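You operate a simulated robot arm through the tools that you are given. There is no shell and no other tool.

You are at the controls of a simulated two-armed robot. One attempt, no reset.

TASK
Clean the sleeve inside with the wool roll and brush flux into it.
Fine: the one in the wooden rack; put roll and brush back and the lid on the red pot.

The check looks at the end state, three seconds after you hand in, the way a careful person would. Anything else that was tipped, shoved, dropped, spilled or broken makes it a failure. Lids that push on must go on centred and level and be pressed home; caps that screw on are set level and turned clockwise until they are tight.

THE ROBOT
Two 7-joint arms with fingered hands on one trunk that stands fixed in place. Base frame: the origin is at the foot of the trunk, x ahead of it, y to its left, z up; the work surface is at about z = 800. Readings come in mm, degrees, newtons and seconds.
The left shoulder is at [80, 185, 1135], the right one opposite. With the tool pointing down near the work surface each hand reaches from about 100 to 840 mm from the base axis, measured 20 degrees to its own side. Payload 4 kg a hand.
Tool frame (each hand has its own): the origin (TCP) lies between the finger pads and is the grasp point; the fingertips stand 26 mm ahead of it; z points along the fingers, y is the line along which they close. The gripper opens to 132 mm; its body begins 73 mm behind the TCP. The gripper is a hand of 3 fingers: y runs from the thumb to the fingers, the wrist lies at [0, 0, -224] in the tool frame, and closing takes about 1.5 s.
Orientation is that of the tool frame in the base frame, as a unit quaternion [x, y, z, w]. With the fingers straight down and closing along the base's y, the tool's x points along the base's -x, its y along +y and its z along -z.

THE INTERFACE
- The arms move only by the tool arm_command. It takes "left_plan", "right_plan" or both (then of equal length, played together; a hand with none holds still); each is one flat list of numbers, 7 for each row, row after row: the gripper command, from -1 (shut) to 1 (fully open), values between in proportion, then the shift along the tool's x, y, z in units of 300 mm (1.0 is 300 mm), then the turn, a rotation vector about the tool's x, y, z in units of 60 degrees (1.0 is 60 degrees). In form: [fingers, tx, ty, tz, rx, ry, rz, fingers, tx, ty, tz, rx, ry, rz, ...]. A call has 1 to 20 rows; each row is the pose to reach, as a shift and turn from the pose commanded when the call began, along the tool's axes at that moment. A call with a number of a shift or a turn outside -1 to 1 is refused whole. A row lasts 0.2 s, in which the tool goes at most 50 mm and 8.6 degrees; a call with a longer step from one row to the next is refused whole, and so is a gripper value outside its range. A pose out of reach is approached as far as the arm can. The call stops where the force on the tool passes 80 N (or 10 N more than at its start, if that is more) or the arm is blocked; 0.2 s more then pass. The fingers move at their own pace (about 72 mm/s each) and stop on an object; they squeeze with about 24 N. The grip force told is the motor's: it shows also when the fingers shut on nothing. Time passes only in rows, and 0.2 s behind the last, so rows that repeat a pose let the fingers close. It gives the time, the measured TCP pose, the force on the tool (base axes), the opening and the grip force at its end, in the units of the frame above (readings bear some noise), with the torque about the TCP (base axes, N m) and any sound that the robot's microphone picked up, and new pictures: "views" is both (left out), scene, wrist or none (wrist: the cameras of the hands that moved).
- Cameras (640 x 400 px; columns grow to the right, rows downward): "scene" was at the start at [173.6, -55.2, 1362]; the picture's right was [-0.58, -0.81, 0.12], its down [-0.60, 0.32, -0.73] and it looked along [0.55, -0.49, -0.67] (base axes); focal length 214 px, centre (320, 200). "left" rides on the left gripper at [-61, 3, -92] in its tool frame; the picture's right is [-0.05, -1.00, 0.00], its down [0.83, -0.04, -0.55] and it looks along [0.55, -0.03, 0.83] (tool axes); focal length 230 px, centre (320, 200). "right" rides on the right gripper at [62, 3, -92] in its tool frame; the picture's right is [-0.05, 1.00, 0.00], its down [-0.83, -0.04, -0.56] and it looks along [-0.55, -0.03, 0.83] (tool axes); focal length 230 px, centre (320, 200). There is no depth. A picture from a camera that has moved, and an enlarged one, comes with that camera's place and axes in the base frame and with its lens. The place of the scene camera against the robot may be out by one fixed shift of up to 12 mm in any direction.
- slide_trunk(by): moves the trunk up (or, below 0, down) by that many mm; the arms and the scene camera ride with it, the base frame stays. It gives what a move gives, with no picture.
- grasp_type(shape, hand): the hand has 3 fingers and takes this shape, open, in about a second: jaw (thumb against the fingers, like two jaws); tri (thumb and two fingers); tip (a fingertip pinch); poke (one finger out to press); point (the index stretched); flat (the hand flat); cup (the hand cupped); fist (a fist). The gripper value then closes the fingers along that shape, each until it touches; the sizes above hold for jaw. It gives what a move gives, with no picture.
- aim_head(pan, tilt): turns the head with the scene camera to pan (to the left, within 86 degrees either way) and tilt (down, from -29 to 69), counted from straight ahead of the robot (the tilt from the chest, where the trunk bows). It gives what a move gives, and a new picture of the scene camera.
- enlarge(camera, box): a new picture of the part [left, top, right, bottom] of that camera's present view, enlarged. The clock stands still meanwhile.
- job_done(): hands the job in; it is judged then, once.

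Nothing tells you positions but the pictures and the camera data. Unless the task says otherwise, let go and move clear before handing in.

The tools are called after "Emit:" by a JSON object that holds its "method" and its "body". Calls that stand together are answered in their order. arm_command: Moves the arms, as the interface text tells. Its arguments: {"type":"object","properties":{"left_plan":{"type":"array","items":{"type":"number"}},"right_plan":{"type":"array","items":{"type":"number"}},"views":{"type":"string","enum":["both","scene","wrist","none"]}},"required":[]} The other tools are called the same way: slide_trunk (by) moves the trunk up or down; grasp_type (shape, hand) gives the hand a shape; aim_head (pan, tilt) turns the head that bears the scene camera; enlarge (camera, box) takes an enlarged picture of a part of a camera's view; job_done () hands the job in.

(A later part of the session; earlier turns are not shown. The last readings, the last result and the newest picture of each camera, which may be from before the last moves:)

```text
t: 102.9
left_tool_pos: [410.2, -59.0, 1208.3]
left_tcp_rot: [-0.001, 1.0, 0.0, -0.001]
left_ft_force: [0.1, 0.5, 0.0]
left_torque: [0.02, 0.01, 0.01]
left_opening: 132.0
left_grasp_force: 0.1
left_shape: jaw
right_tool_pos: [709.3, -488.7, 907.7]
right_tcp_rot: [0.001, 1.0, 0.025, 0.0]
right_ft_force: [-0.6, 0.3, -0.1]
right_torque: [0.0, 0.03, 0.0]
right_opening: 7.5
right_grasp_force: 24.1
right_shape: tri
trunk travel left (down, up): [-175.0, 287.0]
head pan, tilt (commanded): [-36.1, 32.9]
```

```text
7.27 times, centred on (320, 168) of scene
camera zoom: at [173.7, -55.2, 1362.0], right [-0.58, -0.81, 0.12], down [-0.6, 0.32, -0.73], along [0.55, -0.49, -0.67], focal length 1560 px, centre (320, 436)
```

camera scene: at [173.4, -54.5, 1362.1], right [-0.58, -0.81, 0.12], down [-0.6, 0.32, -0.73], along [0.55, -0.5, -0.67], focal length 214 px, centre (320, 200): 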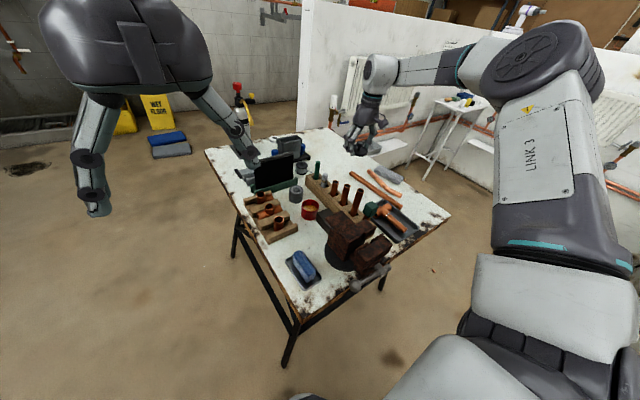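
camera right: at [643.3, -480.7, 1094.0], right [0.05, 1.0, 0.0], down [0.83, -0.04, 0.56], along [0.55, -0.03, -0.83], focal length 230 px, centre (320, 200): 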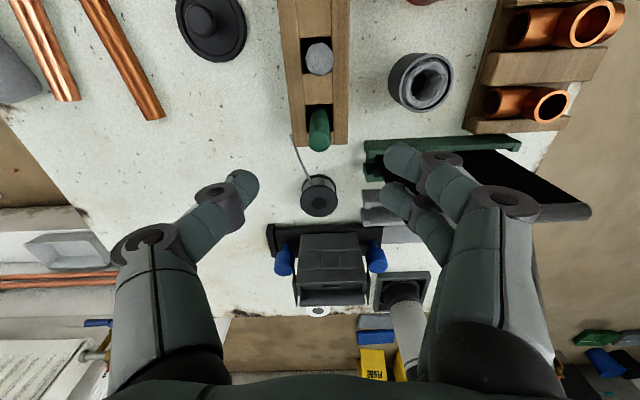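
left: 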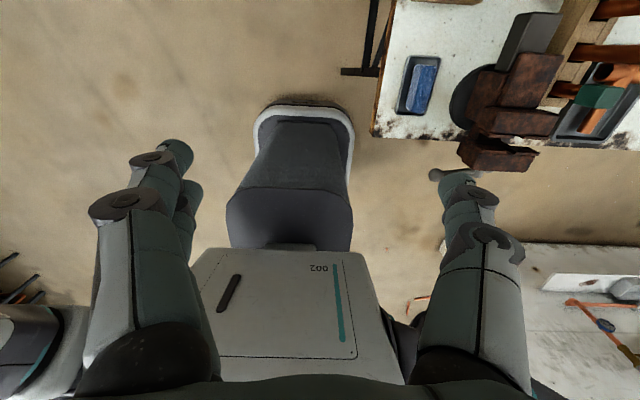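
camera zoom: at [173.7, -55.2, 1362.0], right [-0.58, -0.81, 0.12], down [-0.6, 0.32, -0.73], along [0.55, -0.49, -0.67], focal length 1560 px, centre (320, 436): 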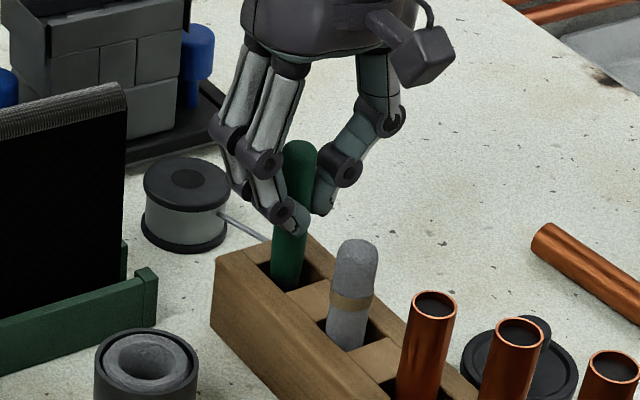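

Emit:
{"method": "arm_command", "body": {"right_plan": [-0.8, 0, 0, 0, 0, 0, 0, -0.5, 0, 0, 0, 0, 0, 0, -0.2, 0, 0, 0, 0, 0, 0, 0, 0, 0, 0, 0, 0, 0, 0, 0, 0, 0, 0, 0, 0, 0, 0, 0.003, -0.07, 0, 0, 0, 0, 0, 0.008, -0.18, 0, 0, 0, 0, 0, 0.013, -0.3, 0, 0, 0], "views": "none"}}

Emit:
{"method": "enlarge", "body": {"camera": "right", "box": [240, 40, 400, 220]}}

Emit:
{"method": "enlarge", "body": {"camera": "scene", "box": [290, 140, 350, 215]}}

```text
t: 104.7
left_tool_pos: [408.1, -58.4, 1207.6]
left_tcp_rot: [0.0, 1.0, 0.0, 0.001]
left_ft_force: [-1.0, -0.4, -0.2]
left_torque: [0.03, -0.02, 0.0]
left_opening: 131.8
left_grasp_force: 0.1
left_shape: jaw
right_tool_pos: [708.7, -487.9, 997.9]
right_tcp_rot: [0.0, 1.0, 0.025, 0.0]
right_ft_force: [1.2, 0.4, 0.3]
right_torque: [0.01, 0.0, 0.05]
right_opening: 65.5
right_grasp_force: 0.0
right_shape: tri
trunk travel left (down, up): [-175.0, 287.0]
head pan, tilt (commanded): [-36.1, 32.9]
```

```text
2.22 times, centred on (320, 130) of right
camera zoom: at [647.4, -488.7, 1089.9], right [0.05, 1.0, 0.05], down [0.83, -0.07, 0.55], along [0.55, 0.01, -0.83], focal length 511 px, centre (320, 356)
```

zoom: 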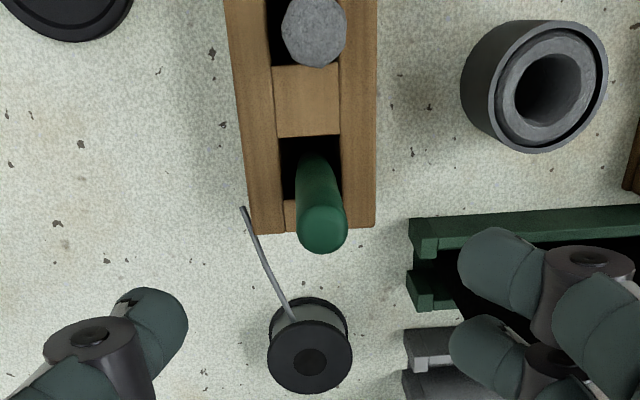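

```text
5.33 times, centred on (320, 178) of scene
camera zoom: at [173.1, -54.8, 1362.1], right [-0.58, -0.81, 0.12], down [-0.6, 0.32, -0.73], along [0.55, -0.49, -0.67], focal length 1144 px, centre (320, 320)
```

zoom: 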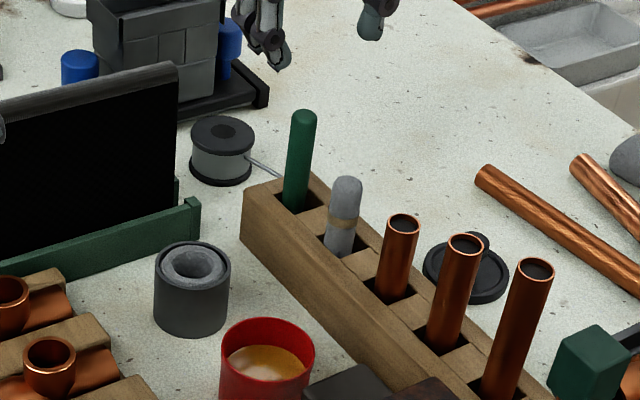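

Brush and roll are both back in the rack. Now I go for the lid on the bench.

Emit:
{"method": "arm_command", "body": {"right_plan": [0.1, 0.073, -0.081, -0.005, 0.012, 0, 0, 0.2, 0.146, -0.162, -0.01, 0.023, 0, 0, 0.3, 0.22, -0.243, -0.016, 0.035, 0, 0, 0.3, 0.293, -0.323, -0.022, 0.046, 0, 0, 0.3, 0.293, -0.323, -0.022, 0.046, 0, 0], "views": "none"}}

Emit:
{"method": "enlarge", "body": {"camera": "right", "box": [220, 60, 420, 220]}}

```text
t: 105.9
left_tool_pos: [409.6, -59.4, 1207.6]
left_tcp_rot: [0.0, 1.0, -0.001, 0.0]
left_ft_force: [0.2, 0.7, -0.4]
left_torque: [-0.01, 0.04, -0.03]
left_opening: 131.7
left_grasp_force: 0.0
left_shape: jaw
right_tool_pos: [622.4, -584.2, 999.8]
right_tcp_rot: [-0.001, 1.0, 0.0, -0.001]
right_ft_force: [0.9, 0.2, 0.1]
right_torque: [0.03, 0.02, 0.0]
right_opening: 85.2
right_grasp_force: 0.0
right_shape: tri
trunk travel left (down, up): [-175.0, 287.0]
head pan, tilt (commanded): [-36.1, 32.9]
```

```text
2.50 times, centred on (320, 140) of right
camera zoom: at [560.8, -581.2, 1092.1], right [0.05, 1.0, 0.0], down [0.83, -0.04, 0.55], along [0.55, -0.03, -0.83], focal length 575 px, centre (320, 350)
```

zoom: 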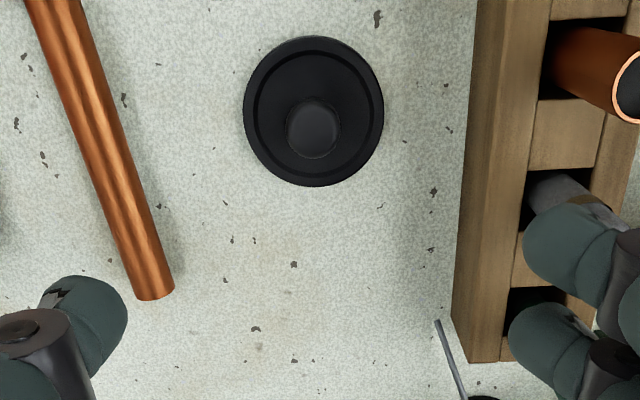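

Emit:
{"method": "arm_command", "body": {"right_plan": [0.3, 0.004, -0.005, 0.11, 0, 0, 0, 0.3, 0.008, -0.0093, 0.22, 0, 0, 0, 0.3, 0.008, -0.0093, 0.33, 0, 0, 0, 0.3, 0.008, -0.0093, 0.44, 0, 0, 0, 0.3, 0.008, -0.0093, 0.53, 0, 0, 0, 0.3, 0.008, -0.0093, 0.567, 0, 0, 0, 0.2, 0.008, -0.0093, 0.567, 0, 0, 0], "views": "none"}}

Emit:
{"method": "enlarge", "body": {"camera": "right", "box": [160, 40, 480, 280]}}

```text
t: 107.5
left_tool_pos: [409.6, -58.4, 1207.5]
left_tcp_rot: [0.0, 1.0, 0.0, 0.001]
left_ft_force: [0.6, 0.2, -0.4]
left_torque: [0.0, 0.01, 0.0]
left_opening: 131.9
left_grasp_force: 0.2
left_shape: jaw
right_tool_pos: [618.8, -589.4, 828.2]
right_tcp_rot: [0.0, 1.0, 0.001, 0.0]
right_ft_force: [0.4, 0.0, 0.5]
right_torque: [0.02, 0.02, -0.02]
right_opening: 79.7
right_grasp_force: 0.1
right_shape: tri
trunk travel left (down, up): [-175.0, 287.0]
head pan, tilt (commanded): [-36.1, 32.9]
```

```text
1.67 times, centred on (320, 160) of right
camera zoom: at [557.8, -584.9, 921.1], right [0.05, 1.0, 0.0], down [0.83, -0.04, 0.56], along [0.55, -0.03, -0.83], focal length 384 px, centre (320, 267)
```

zoom: 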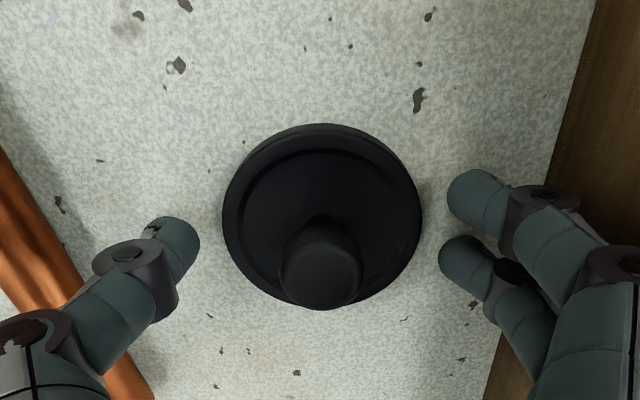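

Emit:
{"method": "arm_command", "body": {"right_plan": [0.1, 0.005, 0.002, 0, 0, 0, 0, 0.0, 0.005, 0.002, 0, 0, 0, 0, -0.1, 0.005, 0.002, 0, 0, 0, 0, -0.3, 0.005, 0.002, 0, 0, 0, 0, -0.5, 0.005, 0.002, 0, 0, 0, 0, -0.5, 0.005, 0.002, 0, 0, 0, 0], "views": "none"}}

Emit:
{"method": "enlarge", "body": {"camera": "right", "box": [160, 40, 480, 280]}}

```text
t: 108.9
left_tool_pos: [407.0, -56.7, 1208.5]
left_tcp_rot: [0.0, 1.0, -0.001, 0.001]
left_ft_force: [-0.3, 0.2, -0.3]
left_torque: [0.01, -0.02, 0.01]
left_opening: 131.9
left_grasp_force: 0.0
left_shape: jaw
right_tool_pos: [617.6, -586.7, 833.5]
right_tcp_rot: [0.0, 1.0, -0.001, 0.004]
right_ft_force: [2.9, -1.9, 21.2]
right_torque: [-0.06, -0.06, 0.0]
right_opening: 49.0
right_grasp_force: 24.1
right_shape: tri
trunk travel left (down, up): [-175.0, 287.0]
head pan, tilt (commanded): [-36.1, 32.9]
```

```text
1.67 times, centred on (320, 160) of right
camera zoom: at [556.6, -583.0, 924.9], right [0.05, 1.0, 0.0], down [0.83, -0.04, 0.56], along [0.56, -0.03, -0.83], focal length 384 px, centre (320, 267)
```

zoom: 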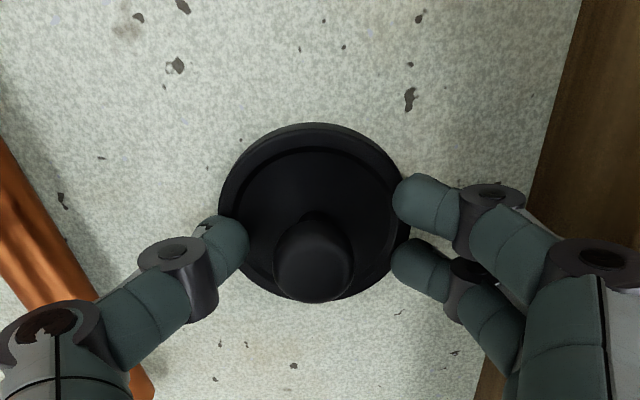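

The lid is too low for a good rim grip: the fingertips slid on top of it. I'll open, rise a little and take it by the knob instead.

Emit:
{"method": "arm_command", "body": {"right_plan": [-0.2, 0, 0, -0.01, 0, 0, 0, 0.0, 0, 0, -0.02, 0, 0, 0, 0.2, 0, 0, -0.03, 0, 0, 0, 0.2, 0, 0, -0.08, 0, 0, 0, 0.2, 0, 0, -0.13, 0, 0, 0, 0.2, 0, 0, -0.13, 0, 0, 0], "views": "none"}}

Emit:
{"method": "enlarge", "body": {"camera": "right", "box": [220, 60, 420, 220]}}

Emit:
{"method": "enlarge", "body": {"camera": "scene", "box": [325, 160, 385, 210]}}

```text
t: 110.3
left_tool_pos: [410.2, -58.4, 1207.6]
left_tcp_rot: [0.0, 1.0, 0.0, 0.0]
left_ft_force: [0.4, 0.0, 0.0]
left_torque: [-0.02, 0.03, -0.01]
left_opening: 131.8
left_grasp_force: 0.1
left_shape: jaw
right_tool_pos: [618.0, -588.1, 868.2]
right_tcp_rot: [0.0, 1.0, -0.001, -0.001]
right_ft_force: [0.1, -0.5, 0.8]
right_torque: [-0.03, 0.03, 0.01]
right_opening: 78.7
right_grasp_force: 0.0
right_shape: tri
trunk travel left (down, up): [-175.0, 287.0]
head pan, tilt (commanded): [-36.1, 32.9]
```

```text
2.50 times, centred on (320, 140) of right
camera zoom: at [556.4, -584.4, 960.3], right [0.05, 1.0, 0.0], down [0.83, -0.04, 0.55], along [0.55, -0.03, -0.83], focal length 575 px, centre (320, 350)
```

zoom: 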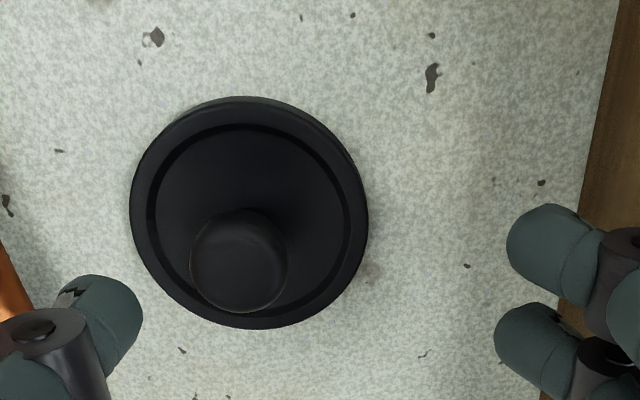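

```text
8.00 times, centred on (355, 185) of scene
camera zoom: at [174.1, -55.4, 1361.8], right [-0.58, -0.81, 0.12], down [-0.6, 0.32, -0.73], along [0.55, -0.49, -0.67], focal length 1716 px, centre (40, 320)
```

zoom: 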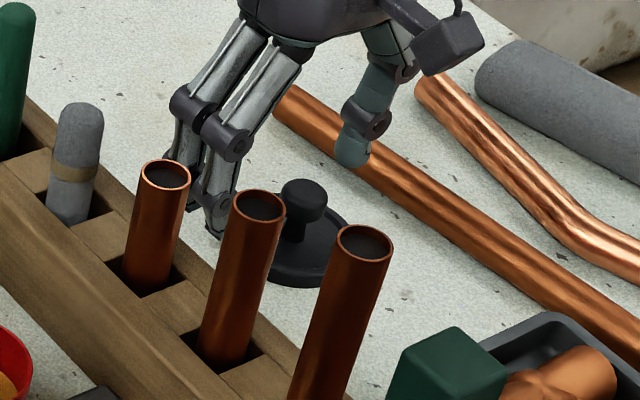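

The lid slid about 20 mm but is flat and fine. I'll centre over its knob (≈ 617, −607).

Emit:
{"method": "arm_command", "body": {"right_plan": [0.2, 0.003, -0.033, -0.02, 0, 0, 0, 0.1, 0.005, -0.0653, -0.02, 0, 0, 0, -0.2, 0.005, -0.0653, -0.02, 0, 0, 0, -0.2, 0.005, -0.0653, 0.02, 0, 0, 0, -0.2, 0.005, -0.0653, 0.02, 0, 0, 0], "views": "none"}}

Emit:
{"method": "enlarge", "body": {"camera": "right", "box": [200, 70, 440, 250]}}

Emit:
{"method": "enlarge", "body": {"camera": "scene", "box": [325, 160, 385, 210]}}

```text
t: 111.5
left_tool_pos: [409.4, -59.0, 1209.2]
left_tcp_rot: [-0.001, 1.0, 0.0, 0.0]
left_ft_force: [0.2, 0.4, -0.4]
left_torque: [0.02, -0.04, 0.0]
left_opening: 131.8
left_grasp_force: 0.0
left_shape: jaw
right_tool_pos: [616.3, -607.8, 861.5]
right_tcp_rot: [0.0, 1.0, 0.001, -0.001]
right_ft_force: [0.1, 0.5, 0.8]
right_torque: [-0.02, 0.01, 0.0]
right_opening: 53.5
right_grasp_force: 0.1
right_shape: tri
trunk travel left (down, up): [-175.0, 287.0]
head pan, tilt (commanded): [-36.1, 32.9]
```

```text
2.22 times, centred on (320, 160) of right
camera zoom: at [555.1, -603.9, 954.7], right [0.05, 1.0, 0.0], down [0.83, -0.04, 0.56], along [0.55, -0.03, -0.83], focal length 511 px, centre (320, 289)
```

zoom: 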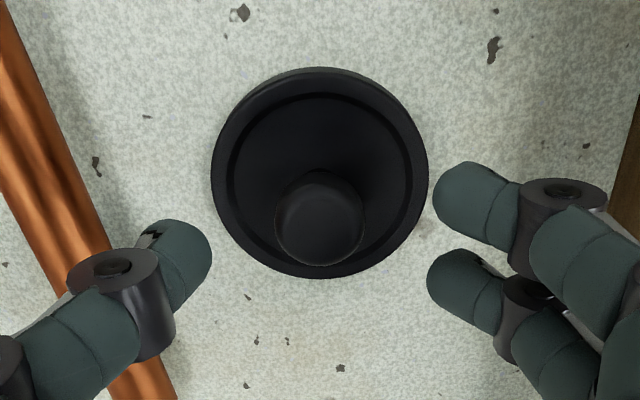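

```text
8.00 times, centred on (355, 185) of scene
camera zoom: at [173.5, -55.0, 1362.0], right [-0.58, -0.81, 0.12], down [-0.6, 0.32, -0.73], along [0.55, -0.49, -0.67], focal length 1716 px, centre (40, 320)
```

zoom: 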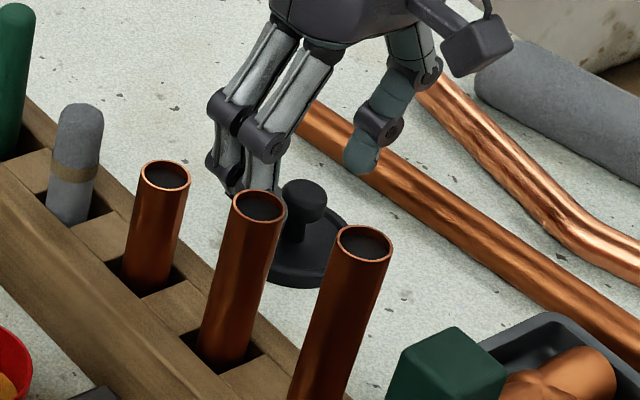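

Emit:
{"method": "arm_command", "body": {"right_plan": [-0.2, 0.005, 0, 0.03, 0, 0, 0, -0.2, 0.005, 0, 0.06, 0, 0, 0, -0.2, 0.005, 0, 0.075, 0, 0, 0, -0.2, 0.005, 0, 0.075, 0, 0, 0], "views": "none"}}

Emit:
{"method": "enlarge", "body": {"camera": "right", "box": [200, 70, 440, 250]}}

```text
t: 112.5
left_tool_pos: [409.4, -58.5, 1208.5]
left_tcp_rot: [-0.001, 1.0, -0.001, 0.0]
left_ft_force: [0.2, -0.1, -0.2]
left_torque: [0.03, -0.01, -0.02]
left_opening: 131.8
left_grasp_force: 0.0
left_shape: jaw
right_tool_pos: [614.5, -607.1, 839.0]
right_tcp_rot: [0.0, 1.0, -0.001, 0.0]
right_ft_force: [0.3, 0.2, -0.5]
right_torque: [-0.03, 0.0, -0.02]
right_opening: 53.6
right_grasp_force: 0.1
right_shape: tri
trunk travel left (down, up): [-175.0, 287.0]
head pan, tilt (commanded): [-36.1, 32.9]
```

```text
2.22 times, centred on (320, 160) of right
camera zoom: at [553.3, -603.7, 931.7], right [0.05, 1.0, 0.0], down [0.83, -0.04, 0.56], along [0.55, -0.03, -0.83], focal length 511 px, centre (320, 289)
```

zoom: 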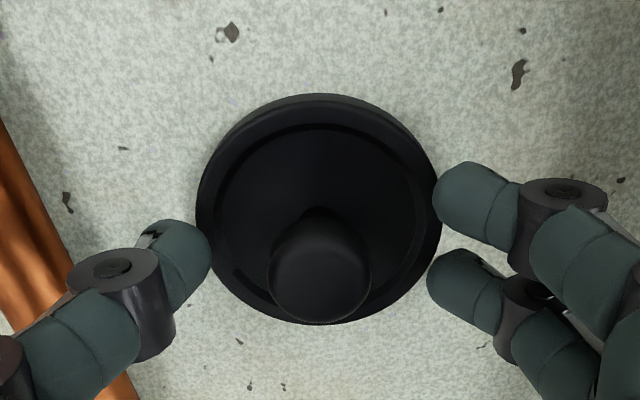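

Emit:
{"method": "arm_command", "body": {"right_plan": [-0.4, -0.002, 0, 0, 0, 0, 0, -0.5, -0.002, 0, 0, 0, 0, 0, -0.6, -0.002, 0, 0, 0, 0, 0, -0.8, -0.002, 0, 0, 0, 0, 0, -1, -0.002, 0, 0, 0, 0, 0, -1, -0.002, 0, 0, 0, 0, 0], "views": "none"}}

Emit:
{"method": "enlarge", "body": {"camera": "right", "box": [200, 70, 440, 250]}}

Emit:
{"method": "enlarge", "body": {"camera": "scene", "box": [325, 160, 385, 210]}}

```text
t: 113.9
left_tool_pos: [410.9, -58.8, 1208.5]
left_tcp_rot: [0.0, 1.0, 0.0, 0.0]
left_ft_force: [0.4, 0.2, 0.0]
left_torque: [-0.01, 0.0, -0.03]
left_opening: 131.8
left_grasp_force: 0.1
left_shape: jaw
right_tool_pos: [614.9, -607.1, 839.0]
right_tcp_rot: [-0.001, 1.0, 0.0, 0.001]
right_ft_force: [0.4, -0.4, 0.3]
right_torque: [0.0, -0.01, 0.01]
right_opening: 6.4
right_grasp_force: 24.1
right_shape: tri
trunk travel left (down, up): [-175.0, 287.0]
head pan, tilt (commanded): [-36.1, 32.9]
```

```text
2.22 times, centred on (320, 160) of right
camera zoom: at [553.9, -603.5, 931.6], right [0.05, 1.0, 0.0], down [0.83, -0.04, 0.56], along [0.55, -0.03, -0.83], focal length 511 px, centre (320, 289)
```

zoom: 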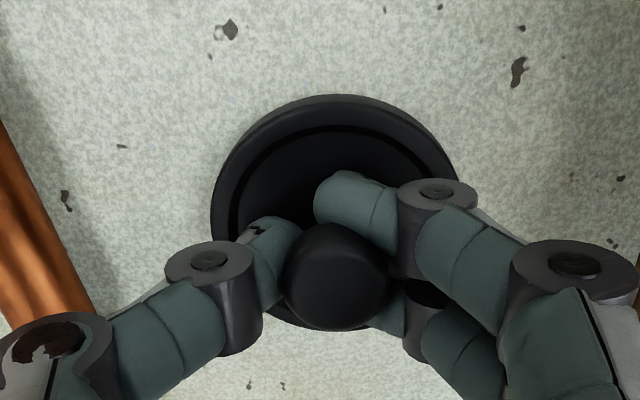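

```text
8.00 times, centred on (355, 185) of scene
camera zoom: at [173.8, -55.2, 1362.0], right [-0.58, -0.81, 0.12], down [-0.6, 0.32, -0.73], along [0.55, -0.49, -0.67], focal length 1716 px, centre (40, 320)
```

zoom: 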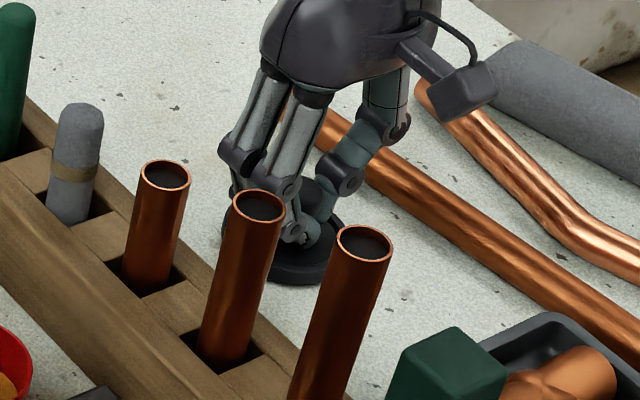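

The fingers hold the knob beneath its head. I'll lift and check that the lid hangs level.

Emit:
{"method": "arm_command", "body": {"right_plan": [-1, 0, 0, -0.03, 0, 0, 0, -1, 0, 0, -0.08, 0, 0, 0, -1, 0, 0, -0.2, 0, 0, 0, -1, 0, 0, -0.33, 0, 0, 0, -1, 0, 0, -0.46, 0, 0, 0, -1, 0, 0, -0.58, 0, 0, 0, -1, 0, 0, -0.58, 0, 0, 0], "views": "none"}}

Emit:
{"method": "enlarge", "body": {"camera": "right", "box": [200, 70, 440, 250]}}

Emit:
{"method": "enlarge", "body": {"camera": "scene", "box": [325, 110, 385, 160]}}

```text
t: 115.5
left_tool_pos: [409.6, -59.8, 1207.5]
left_tcp_rot: [0.0, 1.0, 0.0, 0.001]
left_ft_force: [0.2, 0.5, 0.4]
left_torque: [0.01, -0.01, 0.05]
left_opening: 132.3
left_grasp_force: 0.0
left_shape: jaw
right_tool_pos: [614.3, -606.6, 1013.9]
right_tcp_rot: [0.0, 1.0, 0.0, -0.001]
right_ft_force: [0.3, 0.2, -0.2]
right_torque: [-0.02, 0.02, -0.01]
right_opening: 6.8
right_grasp_force: 23.7
right_shape: tri
trunk travel left (down, up): [-175.0, 287.0]
head pan, tilt (commanded): [-36.1, 32.9]
```

```text
2.22 times, centred on (320, 160) of right
camera zoom: at [554.0, -604.5, 1105.5], right [0.05, 1.0, 0.0], down [0.83, -0.04, 0.55], along [0.55, -0.03, -0.83], focal length 511 px, centre (320, 289)
```

zoom: 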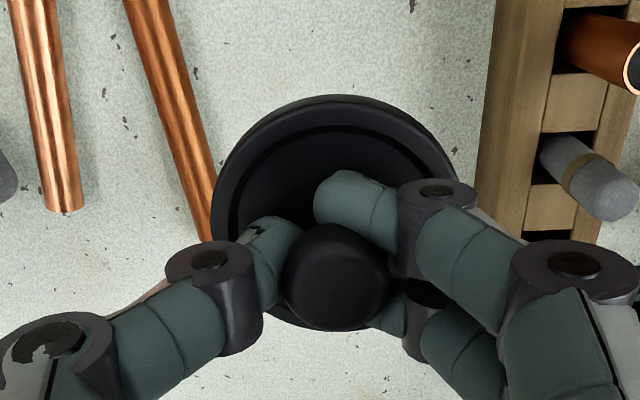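

```text
8.00 times, centred on (355, 135) of scene
camera zoom: at [174.3, -55.7, 1361.8], right [-0.58, -0.81, 0.12], down [-0.6, 0.32, -0.73], along [0.55, -0.49, -0.67], focal length 1716 px, centre (40, 720)
```

zoom: 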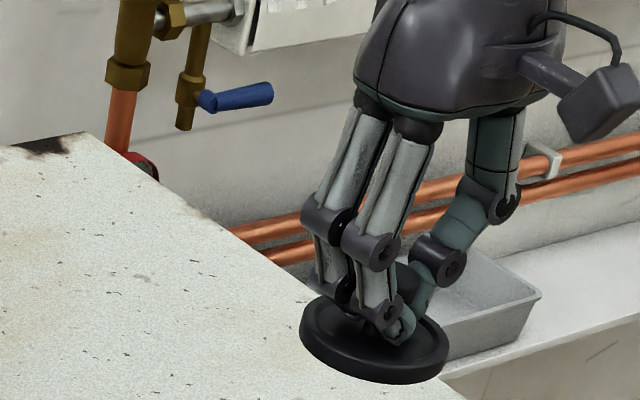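

The lid hangs level, its centre about 4 mm to +y of the hand centre. I'll move to a place where the camera looks straight down on the open pot to measure it.

Emit:
{"method": "arm_command", "body": {"right_plan": [-1, -0.02, 0.125, 0, 0, 0, 0, -1, -0.039, 0.25, 0, 0, 0, 0, -1, -0.059, 0.374, 0, 0, 0, 0, -1, -0.078, 0.498, 0, 0, 0, 0, -1, -0.098, 0.622, 0, 0, 0, 0, -1, -0.117, 0.747, 0, 0, 0, 0, -1, -0.117, 0.747, 0, 0, 0, 0], "views": "wrist"}}

Emit:
{"method": "enlarge", "body": {"camera": "right", "box": [240, 0, 400, 120]}}

Emit:
{"method": "enlarge", "body": {"camera": "right", "box": [200, 70, 440, 250]}}

```text
t: 117.1
left_tool_pos: [410.0, -59.3, 1207.4]
left_tcp_rot: [0.0, 1.0, 0.0, 0.0]
left_ft_force: [-1.0, 0.0, 0.6]
left_torque: [0.02, -0.01, -0.02]
left_opening: 131.9
left_grasp_force: 0.0
left_shape: jaw
right_tool_pos: [650.5, -382.9, 1012.2]
right_tcp_rot: [0.0, 1.0, -0.001, 0.0]
right_ft_force: [-0.1, -0.3, 0.5]
right_torque: [0.02, -0.01, -0.01]
right_opening: 6.9
right_grasp_force: 24.1
right_shape: tri
trunk travel left (down, up): [-175.0, 287.0]
head pan, tilt (commanded): [-36.1, 32.9]
camera right: at [588.4, -379.3, 1104.9], right [0.05, 1.0, 0.0], down [0.83, -0.04, 0.56], along [0.55, -0.03, -0.83], focal length 230 px, centre (320, 200)
```

right: 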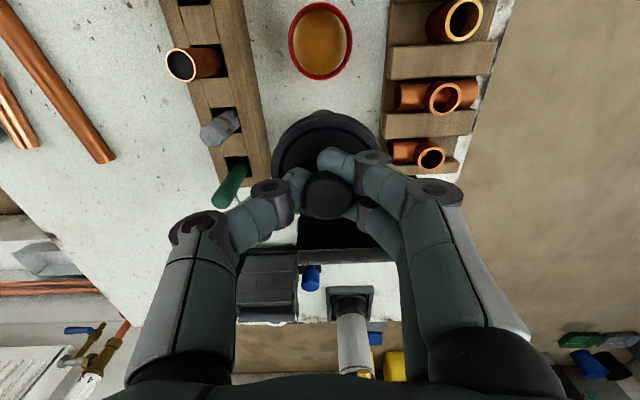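

```text
3.33 times, centred on (320, 60) of right
camera zoom: at [588.4, -379.3, 1104.9], right [0.05, 1.0, 0.0], down [0.83, -0.04, 0.56], along [0.55, -0.03, -0.83], focal length 767 px, centre (320, 667)
```

zoom: 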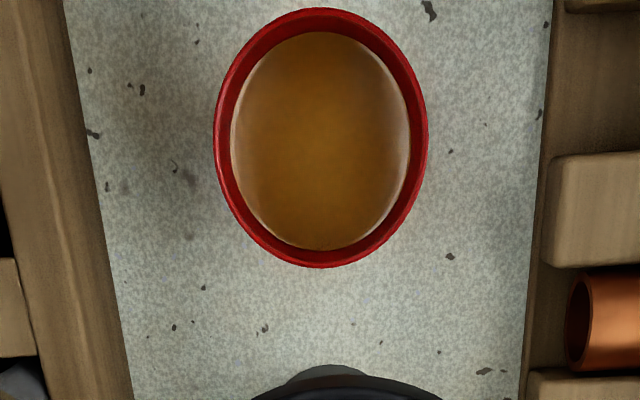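

```text
2.22 times, centred on (320, 160) of right
camera zoom: at [588.4, -379.3, 1104.9], right [0.05, 1.0, 0.0], down [0.83, -0.04, 0.56], along [0.55, -0.03, -0.83], focal length 511 px, centre (320, 289)
```

zoom: 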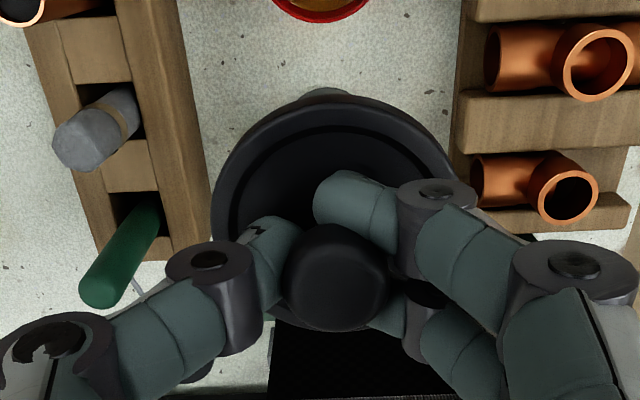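

The pot's centre is measured at (588.2, −378.8) and the lid's offset in the hand is known. I'll shift 63 mm back and lower the lid to just above the pot.

Emit:
{"method": "arm_command", "body": {"right_plan": [-1, 0.105, -0.001, 0, 0, 0, 0, -1, 0.2107, -0.002, 0, 0, 0, 0, -1, 0.2107, -0.002, 0.1, 0, 0, 0, -1, 0.2107, -0.002, 0.2, 0, 0, 0, -1, 0.2107, -0.002, 0.3, 0, 0, 0, -1, 0.2107, -0.002, 0.35, 0, 0, 0, -1, 0.2107, -0.002, 0.35, 0, 0, 0], "views": "none"}}

Emit:
{"method": "enlarge", "body": {"camera": "right", "box": [200, 60, 440, 230]}}

Emit:
{"method": "enlarge", "body": {"camera": "scene", "box": [285, 170, 335, 225]}}

```text
t: 118.7
left_tool_pos: [409.7, -58.8, 1208.4]
left_tcp_rot: [-0.001, 1.0, 0.0, 0.001]
left_ft_force: [0.3, 0.4, -0.2]
left_torque: [0.0, -0.04, 0.02]
left_opening: 132.1
left_grasp_force: 0.0
left_shape: jaw
right_tool_pos: [586.7, -383.4, 908.1]
right_tcp_rot: [0.001, 1.0, 0.0, 0.0]
right_ft_force: [0.1, -1.3, -0.1]
right_torque: [0.02, -0.02, 0.02]
right_opening: 6.8
right_grasp_force: 23.8
right_shape: tri
trunk travel left (down, up): [-175.0, 287.0]
head pan, tilt (commanded): [-36.1, 32.9]
```

```text
2.35 times, centred on (320, 145) of right
camera zoom: at [525.5, -380.1, 1000.5], right [0.05, 1.0, 0.0], down [0.83, -0.04, 0.56], along [0.55, -0.03, -0.83], focal length 541 px, centre (320, 329)
```

zoom: 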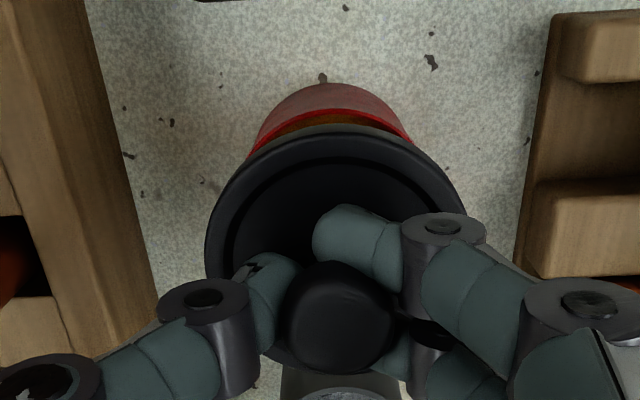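

```text
7.27 times, centred on (310, 198) of scene
camera zoom: at [173.2, -55.1, 1362.1], right [-0.58, -0.81, 0.12], down [-0.6, 0.32, -0.73], along [0.55, -0.49, -0.67], focal length 1560 px, centre (393, 218)
```

zoom: 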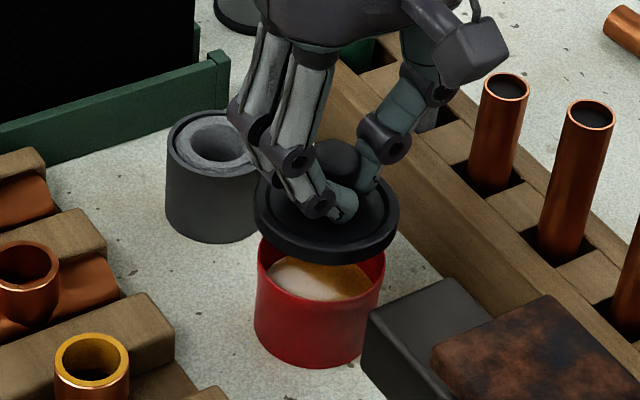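

Emit:
{"method": "enlarge", "body": {"camera": "scene", "box": [298, 186, 326, 222]}}

Emit:
{"method": "enlarge", "body": {"camera": "right", "box": [260, 80, 380, 160]}}

```text
11.11 times, centred on (312, 204) of scene
camera zoom: at [173.2, -55.1, 1362.1], right [-0.58, -0.81, 0.12], down [-0.6, 0.32, -0.73], along [0.55, -0.49, -0.67], focal length 2383 px, centre (409, 156)
```

zoom: 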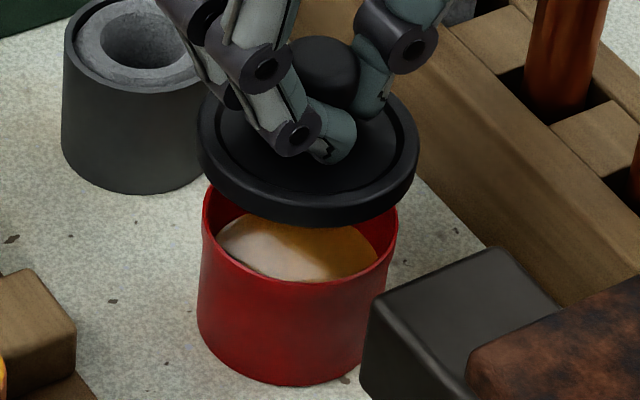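

```text
5.00 times, centred on (320, 120) of right
camera zoom: at [525.5, -380.1, 1000.5], right [0.05, 1.0, 0.0], down [0.83, -0.04, 0.56], along [0.55, -0.03, -0.83], focal length 1150 px, centre (320, 600)
```

zoom: 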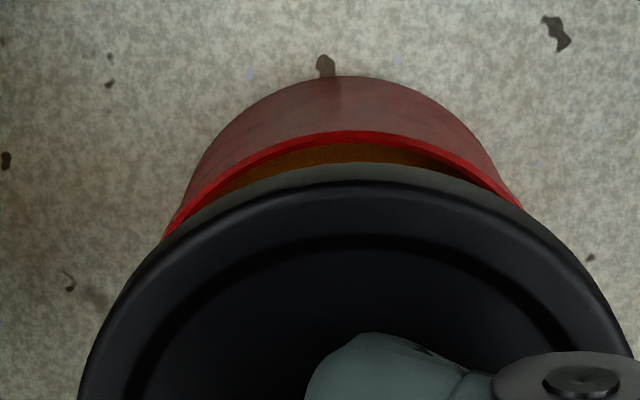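

The lid is level and centred over the pot. I'll lower it until it touches.

Emit:
{"method": "arm_command", "body": {"right_plan": [-1, 0, 0, 0.02, 0, 0, 0, -1, 0, 0, 0.04, 0, 0, 0, -1, 0, 0, 0.05, 0, 0, 0, -1, 0, 0, 0.05, 0, 0, 0], "views": "none"}}

Emit:
{"method": "enlarge", "body": {"camera": "scene", "box": [298, 186, 326, 222]}}

Emit:
{"method": "enlarge", "body": {"camera": "right", "box": [200, 60, 440, 230]}}

```text
t: 119.7
left_tool_pos: [409.8, -58.2, 1206.9]
left_tcp_rot: [-0.001, 1.0, 0.0, 0.0]
left_ft_force: [0.8, -0.6, 0.2]
left_torque: [0.03, -0.01, -0.01]
left_opening: 131.9
left_grasp_force: 0.0
left_shape: jaw
right_tool_pos: [586.9, -383.5, 892.5]
right_tcp_rot: [0.0, 1.0, 0.0, 0.0]
right_ft_force: [0.5, 0.5, 0.1]
right_torque: [0.04, 0.01, -0.01]
right_opening: 6.8
right_grasp_force: 24.0
right_shape: tri
trunk travel left (down, up): [-175.0, 287.0]
head pan, tilt (commanded): [-36.1, 32.9]
```

```text
11.11 times, centred on (312, 204) of scene
camera zoom: at [173.7, -55.1, 1362.0], right [-0.58, -0.81, 0.12], down [-0.6, 0.32, -0.73], along [0.55, -0.49, -0.67], focal length 2383 px, centre (409, 156)
```

zoom: 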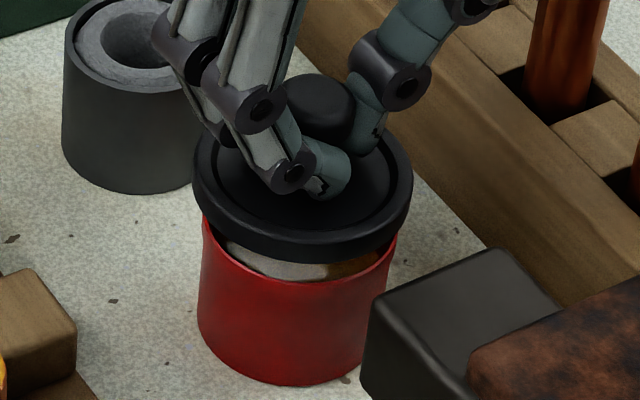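

```text
2.35 times, centred on (320, 145) of right
camera zoom: at [525.6, -379.9, 985.7], right [0.05, 1.0, 0.0], down [0.83, -0.04, 0.56], along [0.55, -0.03, -0.83], focal length 541 px, centre (320, 329)
```

zoom: 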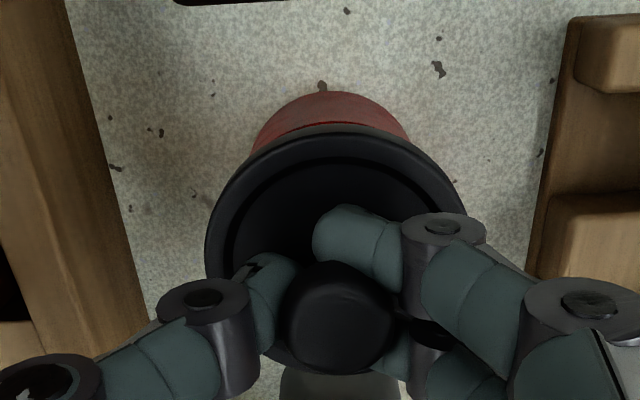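

Emit:
{"method": "arm_command", "body": {"right_plan": [-1, 0, 0, 0.008, 0, 0, 0, -1, 0, 0, 0.012, 0, 0, 0, -1, 0, 0, 0.012, 0, 0, 0], "views": "none"}}

Emit:
{"method": "enlarge", "body": {"camera": "scene", "box": [298, 186, 326, 222]}}

```text
t: 120.5
left_tool_pos: [409.5, -58.4, 1208.1]
left_tcp_rot: [0.0, 1.0, 0.0, 0.0]
left_ft_force: [0.1, -0.9, -0.4]
left_torque: [-0.03, 0.01, 0.01]
left_opening: 132.3
left_grasp_force: 0.1
left_shape: jaw
right_tool_pos: [586.7, -382.9, 891.5]
right_tcp_rot: [0.0, 1.0, 0.0, 0.0]
right_ft_force: [0.2, 0.1, -0.3]
right_torque: [0.0, -0.03, 0.0]
right_opening: 6.4
right_grasp_force: 23.6
right_shape: tri
trunk travel left (down, up): [-175.0, 287.0]
head pan, tilt (commanded): [-36.1, 32.9]
```

```text
11.11 times, centred on (312, 204) of scene
camera zoom: at [173.7, -55.2, 1362.0], right [-0.58, -0.81, 0.12], down [-0.6, 0.32, -0.73], along [0.55, -0.49, -0.67], focal length 2383 px, centre (409, 156)
```

zoom: 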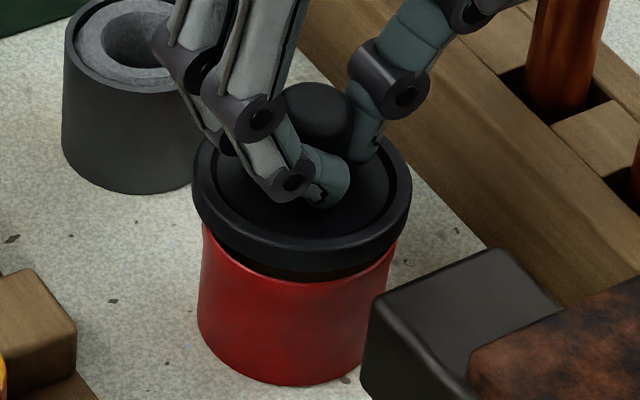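

Emit:
{"method": "arm_command", "body": {"right_plan": [-1, 0, 0, 0.008, 0, 0, 0, -1, 0, 0, 0.012, 0, 0, 0, -1, 0, 0, 0.012, 0, 0, 0], "views": "none"}}

Emit:
{"method": "enlarge", "body": {"camera": "scene", "box": [298, 186, 326, 222]}}

Emit:
{"method": "enlarge", "body": {"camera": "right", "box": [200, 60, 440, 230]}}

```text
t: 121.3
left_tool_pos: [409.8, -58.7, 1208.3]
left_tcp_rot: [0.0, 1.0, 0.0, 0.0]
left_ft_force: [0.1, 0.1, -0.1]
left_torque: [-0.02, 0.02, 0.02]
left_opening: 131.9
left_grasp_force: 0.0
left_shape: jaw
right_tool_pos: [587.2, -383.6, 885.4]
right_tcp_rot: [0.0, 1.0, 0.0, 0.0]
right_ft_force: [0.8, 0.8, 0.1]
right_torque: [0.0, 0.01, 0.01]
right_opening: 6.7
right_grasp_force: 23.9
right_shape: tri
trunk travel left (down, up): [-175.0, 287.0]
head pan, tilt (commanded): [-36.1, 32.9]
```

```text
11.11 times, centred on (312, 204) of scene
camera zoom: at [173.7, -55.2, 1362.0], right [-0.58, -0.81, 0.12], down [-0.6, 0.32, -0.73], along [0.55, -0.49, -0.67], focal length 2383 px, centre (409, 156)
```

zoom: 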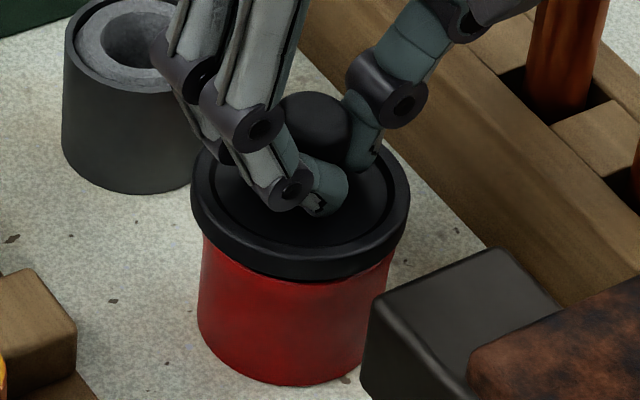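

```text
2.35 times, centred on (320, 145) of right
camera zoom: at [525.8, -380.0, 978.5], right [0.05, 1.0, 0.0], down [0.83, -0.04, 0.56], along [0.55, -0.03, -0.83], focal length 541 px, centre (320, 329)
```

zoom: 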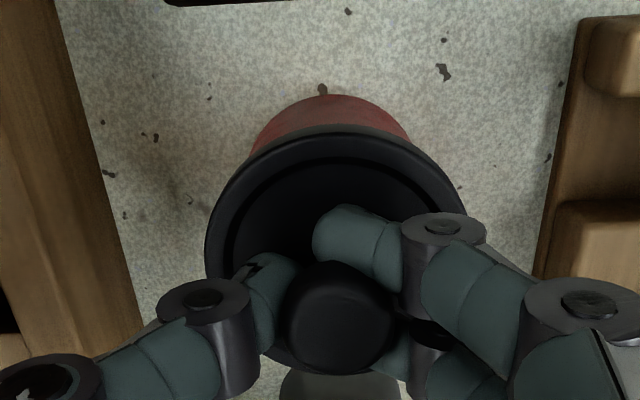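

Emit:
{"method": "arm_command", "body": {"right_plan": [-1, 0, 0, 0.006, 0, 0, 0, -1, 0, 0, 0.01, 0, 0, 0, -1, 0, 0, 0.01, 0, 0, 0], "views": "none"}}

Emit:
{"method": "enlarge", "body": {"camera": "scene", "box": [298, 186, 326, 222]}}

```text
t: 122.1
left_tool_pos: [410.1, -59.9, 1206.8]
left_tcp_rot: [-0.001, 1.0, 0.001, 0.0]
left_ft_force: [-0.5, 0.0, 0.4]
left_torque: [-0.01, -0.01, -0.03]
left_opening: 131.9
left_grasp_force: 0.0
left_shape: jaw
right_tool_pos: [587.0, -384.9, 882.8]
right_tcp_rot: [0.0, 1.0, 0.0, 0.0]
right_ft_force: [-0.6, -0.3, -0.4]
right_torque: [-0.03, 0.0, 0.01]
right_opening: 6.7
right_grasp_force: 23.6
right_shape: tri
trunk travel left (down, up): [-175.0, 287.0]
head pan, tilt (commanded): [-36.1, 32.9]
```

```text
11.11 times, centred on (312, 204) of scene
camera zoom: at [173.7, -55.2, 1362.0], right [-0.58, -0.81, 0.12], down [-0.6, 0.32, -0.73], along [0.55, -0.49, -0.67], focal length 2383 px, centre (409, 156)
```

zoom: 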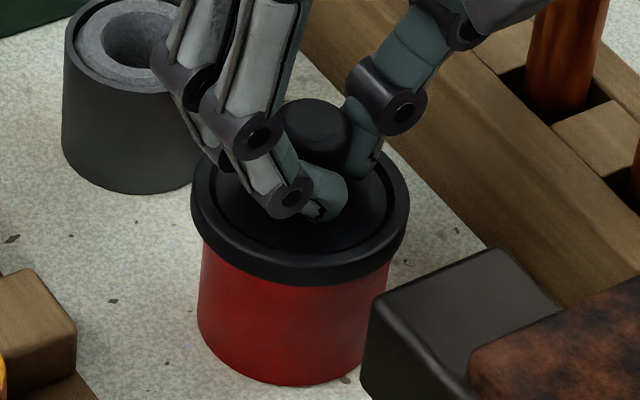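

Emit:
{"method": "arm_command", "body": {"right_plan": [-1, 0, 0, 0.005, 0, 0, 0, -1, 0, 0, 0.007, 0, 0, 0, -1, 0, 0, 0.007, 0, 0, 0], "views": "none"}}

Emit:
{"method": "arm_command", "body": {"right_plan": [-1, 0, 0, 0.005, 0, 0, 0, -1, 0, 0, 0.007, 0, 0, 0, -1, 0, 0, 0.007, 0, 0, 0], "views": "none"}}

Emit:
{"method": "enlarge", "body": {"camera": "scene", "box": [298, 186, 326, 222]}}

```text
t: 122.9
left_tool_pos: [409.4, -58.0, 1206.8]
left_tcp_rot: [0.0, 1.0, 0.0, 0.001]
left_ft_force: [-0.6, -0.7, 0.0]
left_torque: [-0.08, 0.0, -0.02]
left_opening: 131.9
left_grasp_force: 0.0
left_shape: jaw
right_tool_pos: [586.4, -383.5, 880.4]
right_tcp_rot: [0.0, 1.0, 0.0, 0.0]
right_ft_force: [0.1, 0.5, -0.6]
right_torque: [-0.04, 0.03, 0.03]
right_opening: 6.5
right_grasp_force: 24.5
right_shape: tri
trunk travel left (down, up): [-175.0, 287.0]
head pan, tilt (commanded): [-36.1, 32.9]
```

```text
t: 123.7
left_tool_pos: [409.2, -58.8, 1208.0]
left_tcp_rot: [0.0, 1.0, 0.0, 0.0]
left_ft_force: [-0.1, -0.9, 0.0]
left_torque: [0.0, 0.01, -0.01]
left_opening: 132.0
left_grasp_force: 0.0
left_shape: jaw
right_tool_pos: [587.3, -383.8, 878.4]
right_tcp_rot: [0.0, 1.0, 0.0, 0.001]
right_ft_force: [-0.8, 0.1, 0.2]
right_torque: [0.0, 0.05, 0.01]
right_opening: 6.8
right_grasp_force: 24.3
right_shape: tri
trunk travel left (down, up): [-175.0, 287.0]
head pan, tilt (commanded): [-36.1, 32.9]
```

```text
11.11 times, centred on (312, 204) of scene
camera zoom: at [173.5, -55.2, 1362.0], right [-0.58, -0.81, 0.12], down [-0.6, 0.32, -0.73], along [0.55, -0.49, -0.67], focal length 2383 px, centre (409, 156)
```

zoom: 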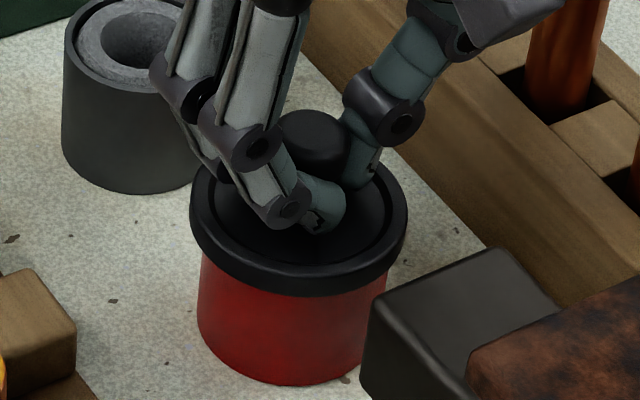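

Emit:
{"method": "arm_command", "body": {"right_plan": [-1, 0, 0, 0.005, 0, 0, 0, -1, 0, 0, 0.007, 0, 0, 0, -1, 0, 0, 0.007, 0, 0, 0], "views": "none"}}

Emit:
{"method": "arm_command", "body": {"right_plan": [-1, 0, 0, 0.005, 0, 0, 0, -1, 0, 0, 0.007, 0, 0, 0, -1, 0, 0, 0.007, 0, 0, 0], "views": "none"}}

Emit:
{"method": "enlarge", "body": {"camera": "scene", "box": [298, 186, 326, 222]}}

```text
t: 124.5
left_tool_pos: [409.4, -58.5, 1207.4]
left_tcp_rot: [0.0, 1.0, 0.0, 0.0]
left_ft_force: [0.7, -0.2, -1.1]
left_torque: [0.02, 0.0, 0.01]
left_opening: 131.9
left_grasp_force: 0.1
left_shape: jaw
right_tool_pos: [587.8, -383.3, 876.8]
right_tcp_rot: [0.0, 1.0, 0.0, -0.001]
right_ft_force: [-2.4, -0.6, 3.7]
right_torque: [-0.16, 0.04, -0.03]
right_opening: 7.2
right_grasp_force: 23.7
right_shape: tri
trunk travel left (down, up): [-175.0, 287.0]
head pan, tilt (commanded): [-36.1, 32.9]
heard: snap
```

```text
t: 125.3
left_tool_pos: [407.4, -57.3, 1207.5]
left_tcp_rot: [0.0, 1.0, 0.001, 0.001]
left_ft_force: [-0.2, 1.2, 0.2]
left_torque: [-0.01, -0.01, 0.01]
left_opening: 132.3
left_grasp_force: 0.1
left_shape: jaw
right_tool_pos: [587.0, -382.4, 876.5]
right_tcp_rot: [0.001, 1.0, 0.0, 0.002]
right_ft_force: [-1.1, 1.7, 12.5]
right_torque: [-0.29, 0.08, -0.01]
right_opening: 7.3
right_grasp_force: 24.7
right_shape: tri
trunk travel left (down, up): [-175.0, 287.0]
head pan, tilt (commanded): [-36.1, 32.9]
```

```text
11.11 times, centred on (312, 204) of scene
camera zoom: at [172.1, -54.1, 1362.4], right [-0.58, -0.81, 0.12], down [-0.6, 0.32, -0.73], along [0.55, -0.5, -0.67], focal length 2383 px, centre (409, 156)
```

zoom: 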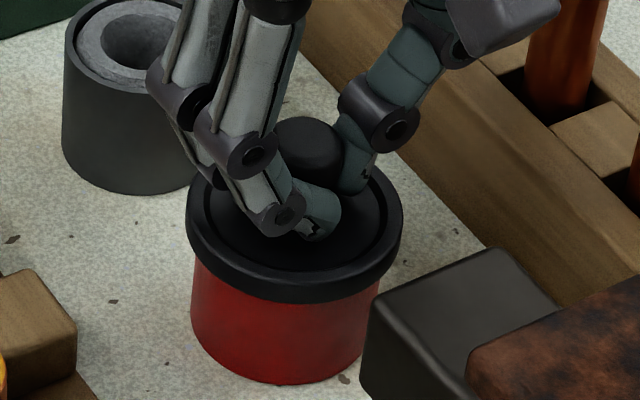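

A snap was heard: the lid is home. I'll relax the push, release the knob and inspect whether it's level.

Emit:
{"method": "arm_command", "body": {"right_plan": [-1, 0, 0, -0.012, 0, 0, 0, -1, 0, 0, -0.012, 0, 0, 0], "views": "none"}}

Emit:
{"method": "arm_command", "body": {"right_plan": [-0.9, 0, 0, 0, 0, 0, 0, -0.7, 0, 0, 0, 0, 0, 0, -0.4, 0, 0, 0, 0, 0, 0, -0.2, 0, 0, 0, 0, 0, 0, -0.1, 0, 0, 0, 0, 0, 0, -0.1, 0, 0, -0.08, 0, 0, 0, -0.1, 0, 0, -0.18, 0, 0, 0, -0.1, 0, 0, -0.3, 0, 0, 0], "views": "none"}}

Emit:
{"method": "enlarge", "body": {"camera": "scene", "box": [293, 180, 331, 222]}}

Emit:
{"method": "enlarge", "body": {"camera": "right", "box": [240, 60, 400, 200]}}

```text
t: 125.9
left_tool_pos: [408.7, -59.4, 1208.3]
left_tcp_rot: [-0.001, 1.0, 0.0, 0.0]
left_ft_force: [-0.3, -0.7, -0.4]
left_torque: [0.0, 0.04, 0.0]
left_opening: 131.9
left_grasp_force: 0.1
left_shape: jaw
right_tool_pos: [584.8, -383.7, 876.6]
right_tcp_rot: [0.0, 1.0, 0.0, 0.0]
right_ft_force: [0.6, 0.5, -0.5]
right_torque: [0.03, -0.02, 0.01]
right_opening: 7.0
right_grasp_force: 24.1
right_shape: tri
trunk travel left (down, up): [-175.0, 287.0]
head pan, tilt (commanded): [-36.1, 32.9]
heard: snap
```

```text
t: 127.7
left_tool_pos: [409.6, -58.4, 1208.6]
left_tcp_rot: [-0.001, 1.0, 0.0, 0.001]
left_ft_force: [0.1, -0.5, 0.3]
left_torque: [-0.02, 0.01, -0.01]
left_opening: 131.7
left_grasp_force: 0.0
left_shape: jaw
right_tool_pos: [587.9, -384.6, 969.9]
right_tcp_rot: [0.0, 1.0, 0.0, 0.0]
right_ft_force: [0.1, 0.1, 0.2]
right_torque: [0.0, 0.0, 0.01]
right_opening: 58.9
right_grasp_force: 0.1
right_shape: tri
trunk travel left (down, up): [-175.0, 287.0]
head pan, tilt (commanded): [-36.1, 32.9]
```

```text
9.52 times, centred on (312, 201) of scene
camera zoom: at [172.8, -54.8, 1362.2], right [-0.58, -0.81, 0.12], down [-0.6, 0.32, -0.73], along [0.55, -0.49, -0.67], focal length 2043 px, centre (396, 190)
```

zoom: 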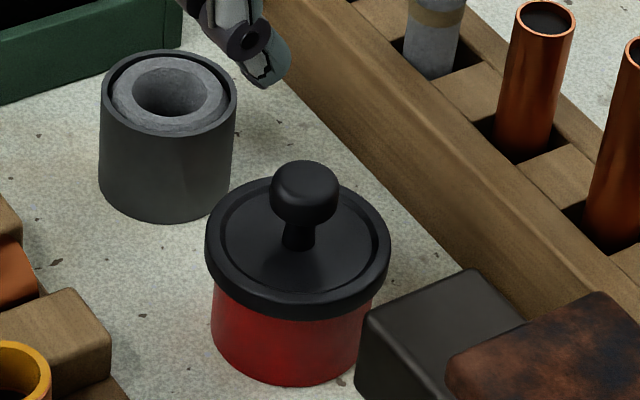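

```text
2.86 times, centred on (320, 130) of right
camera zoom: at [525.9, -380.1, 1061.9], right [0.05, 1.0, 0.0], down [0.83, -0.04, 0.56], along [0.56, -0.03, -0.83], focal length 657 px, centre (320, 400)
```

zoom: 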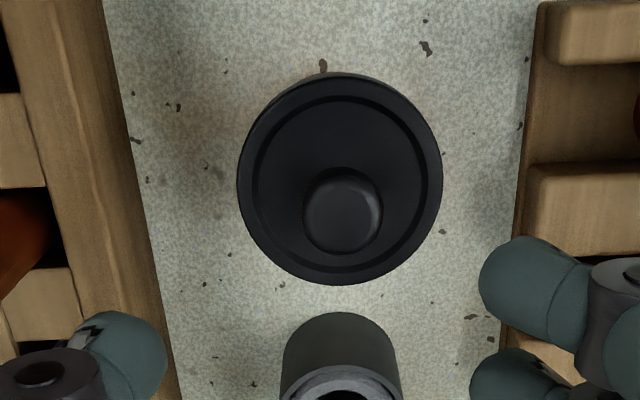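

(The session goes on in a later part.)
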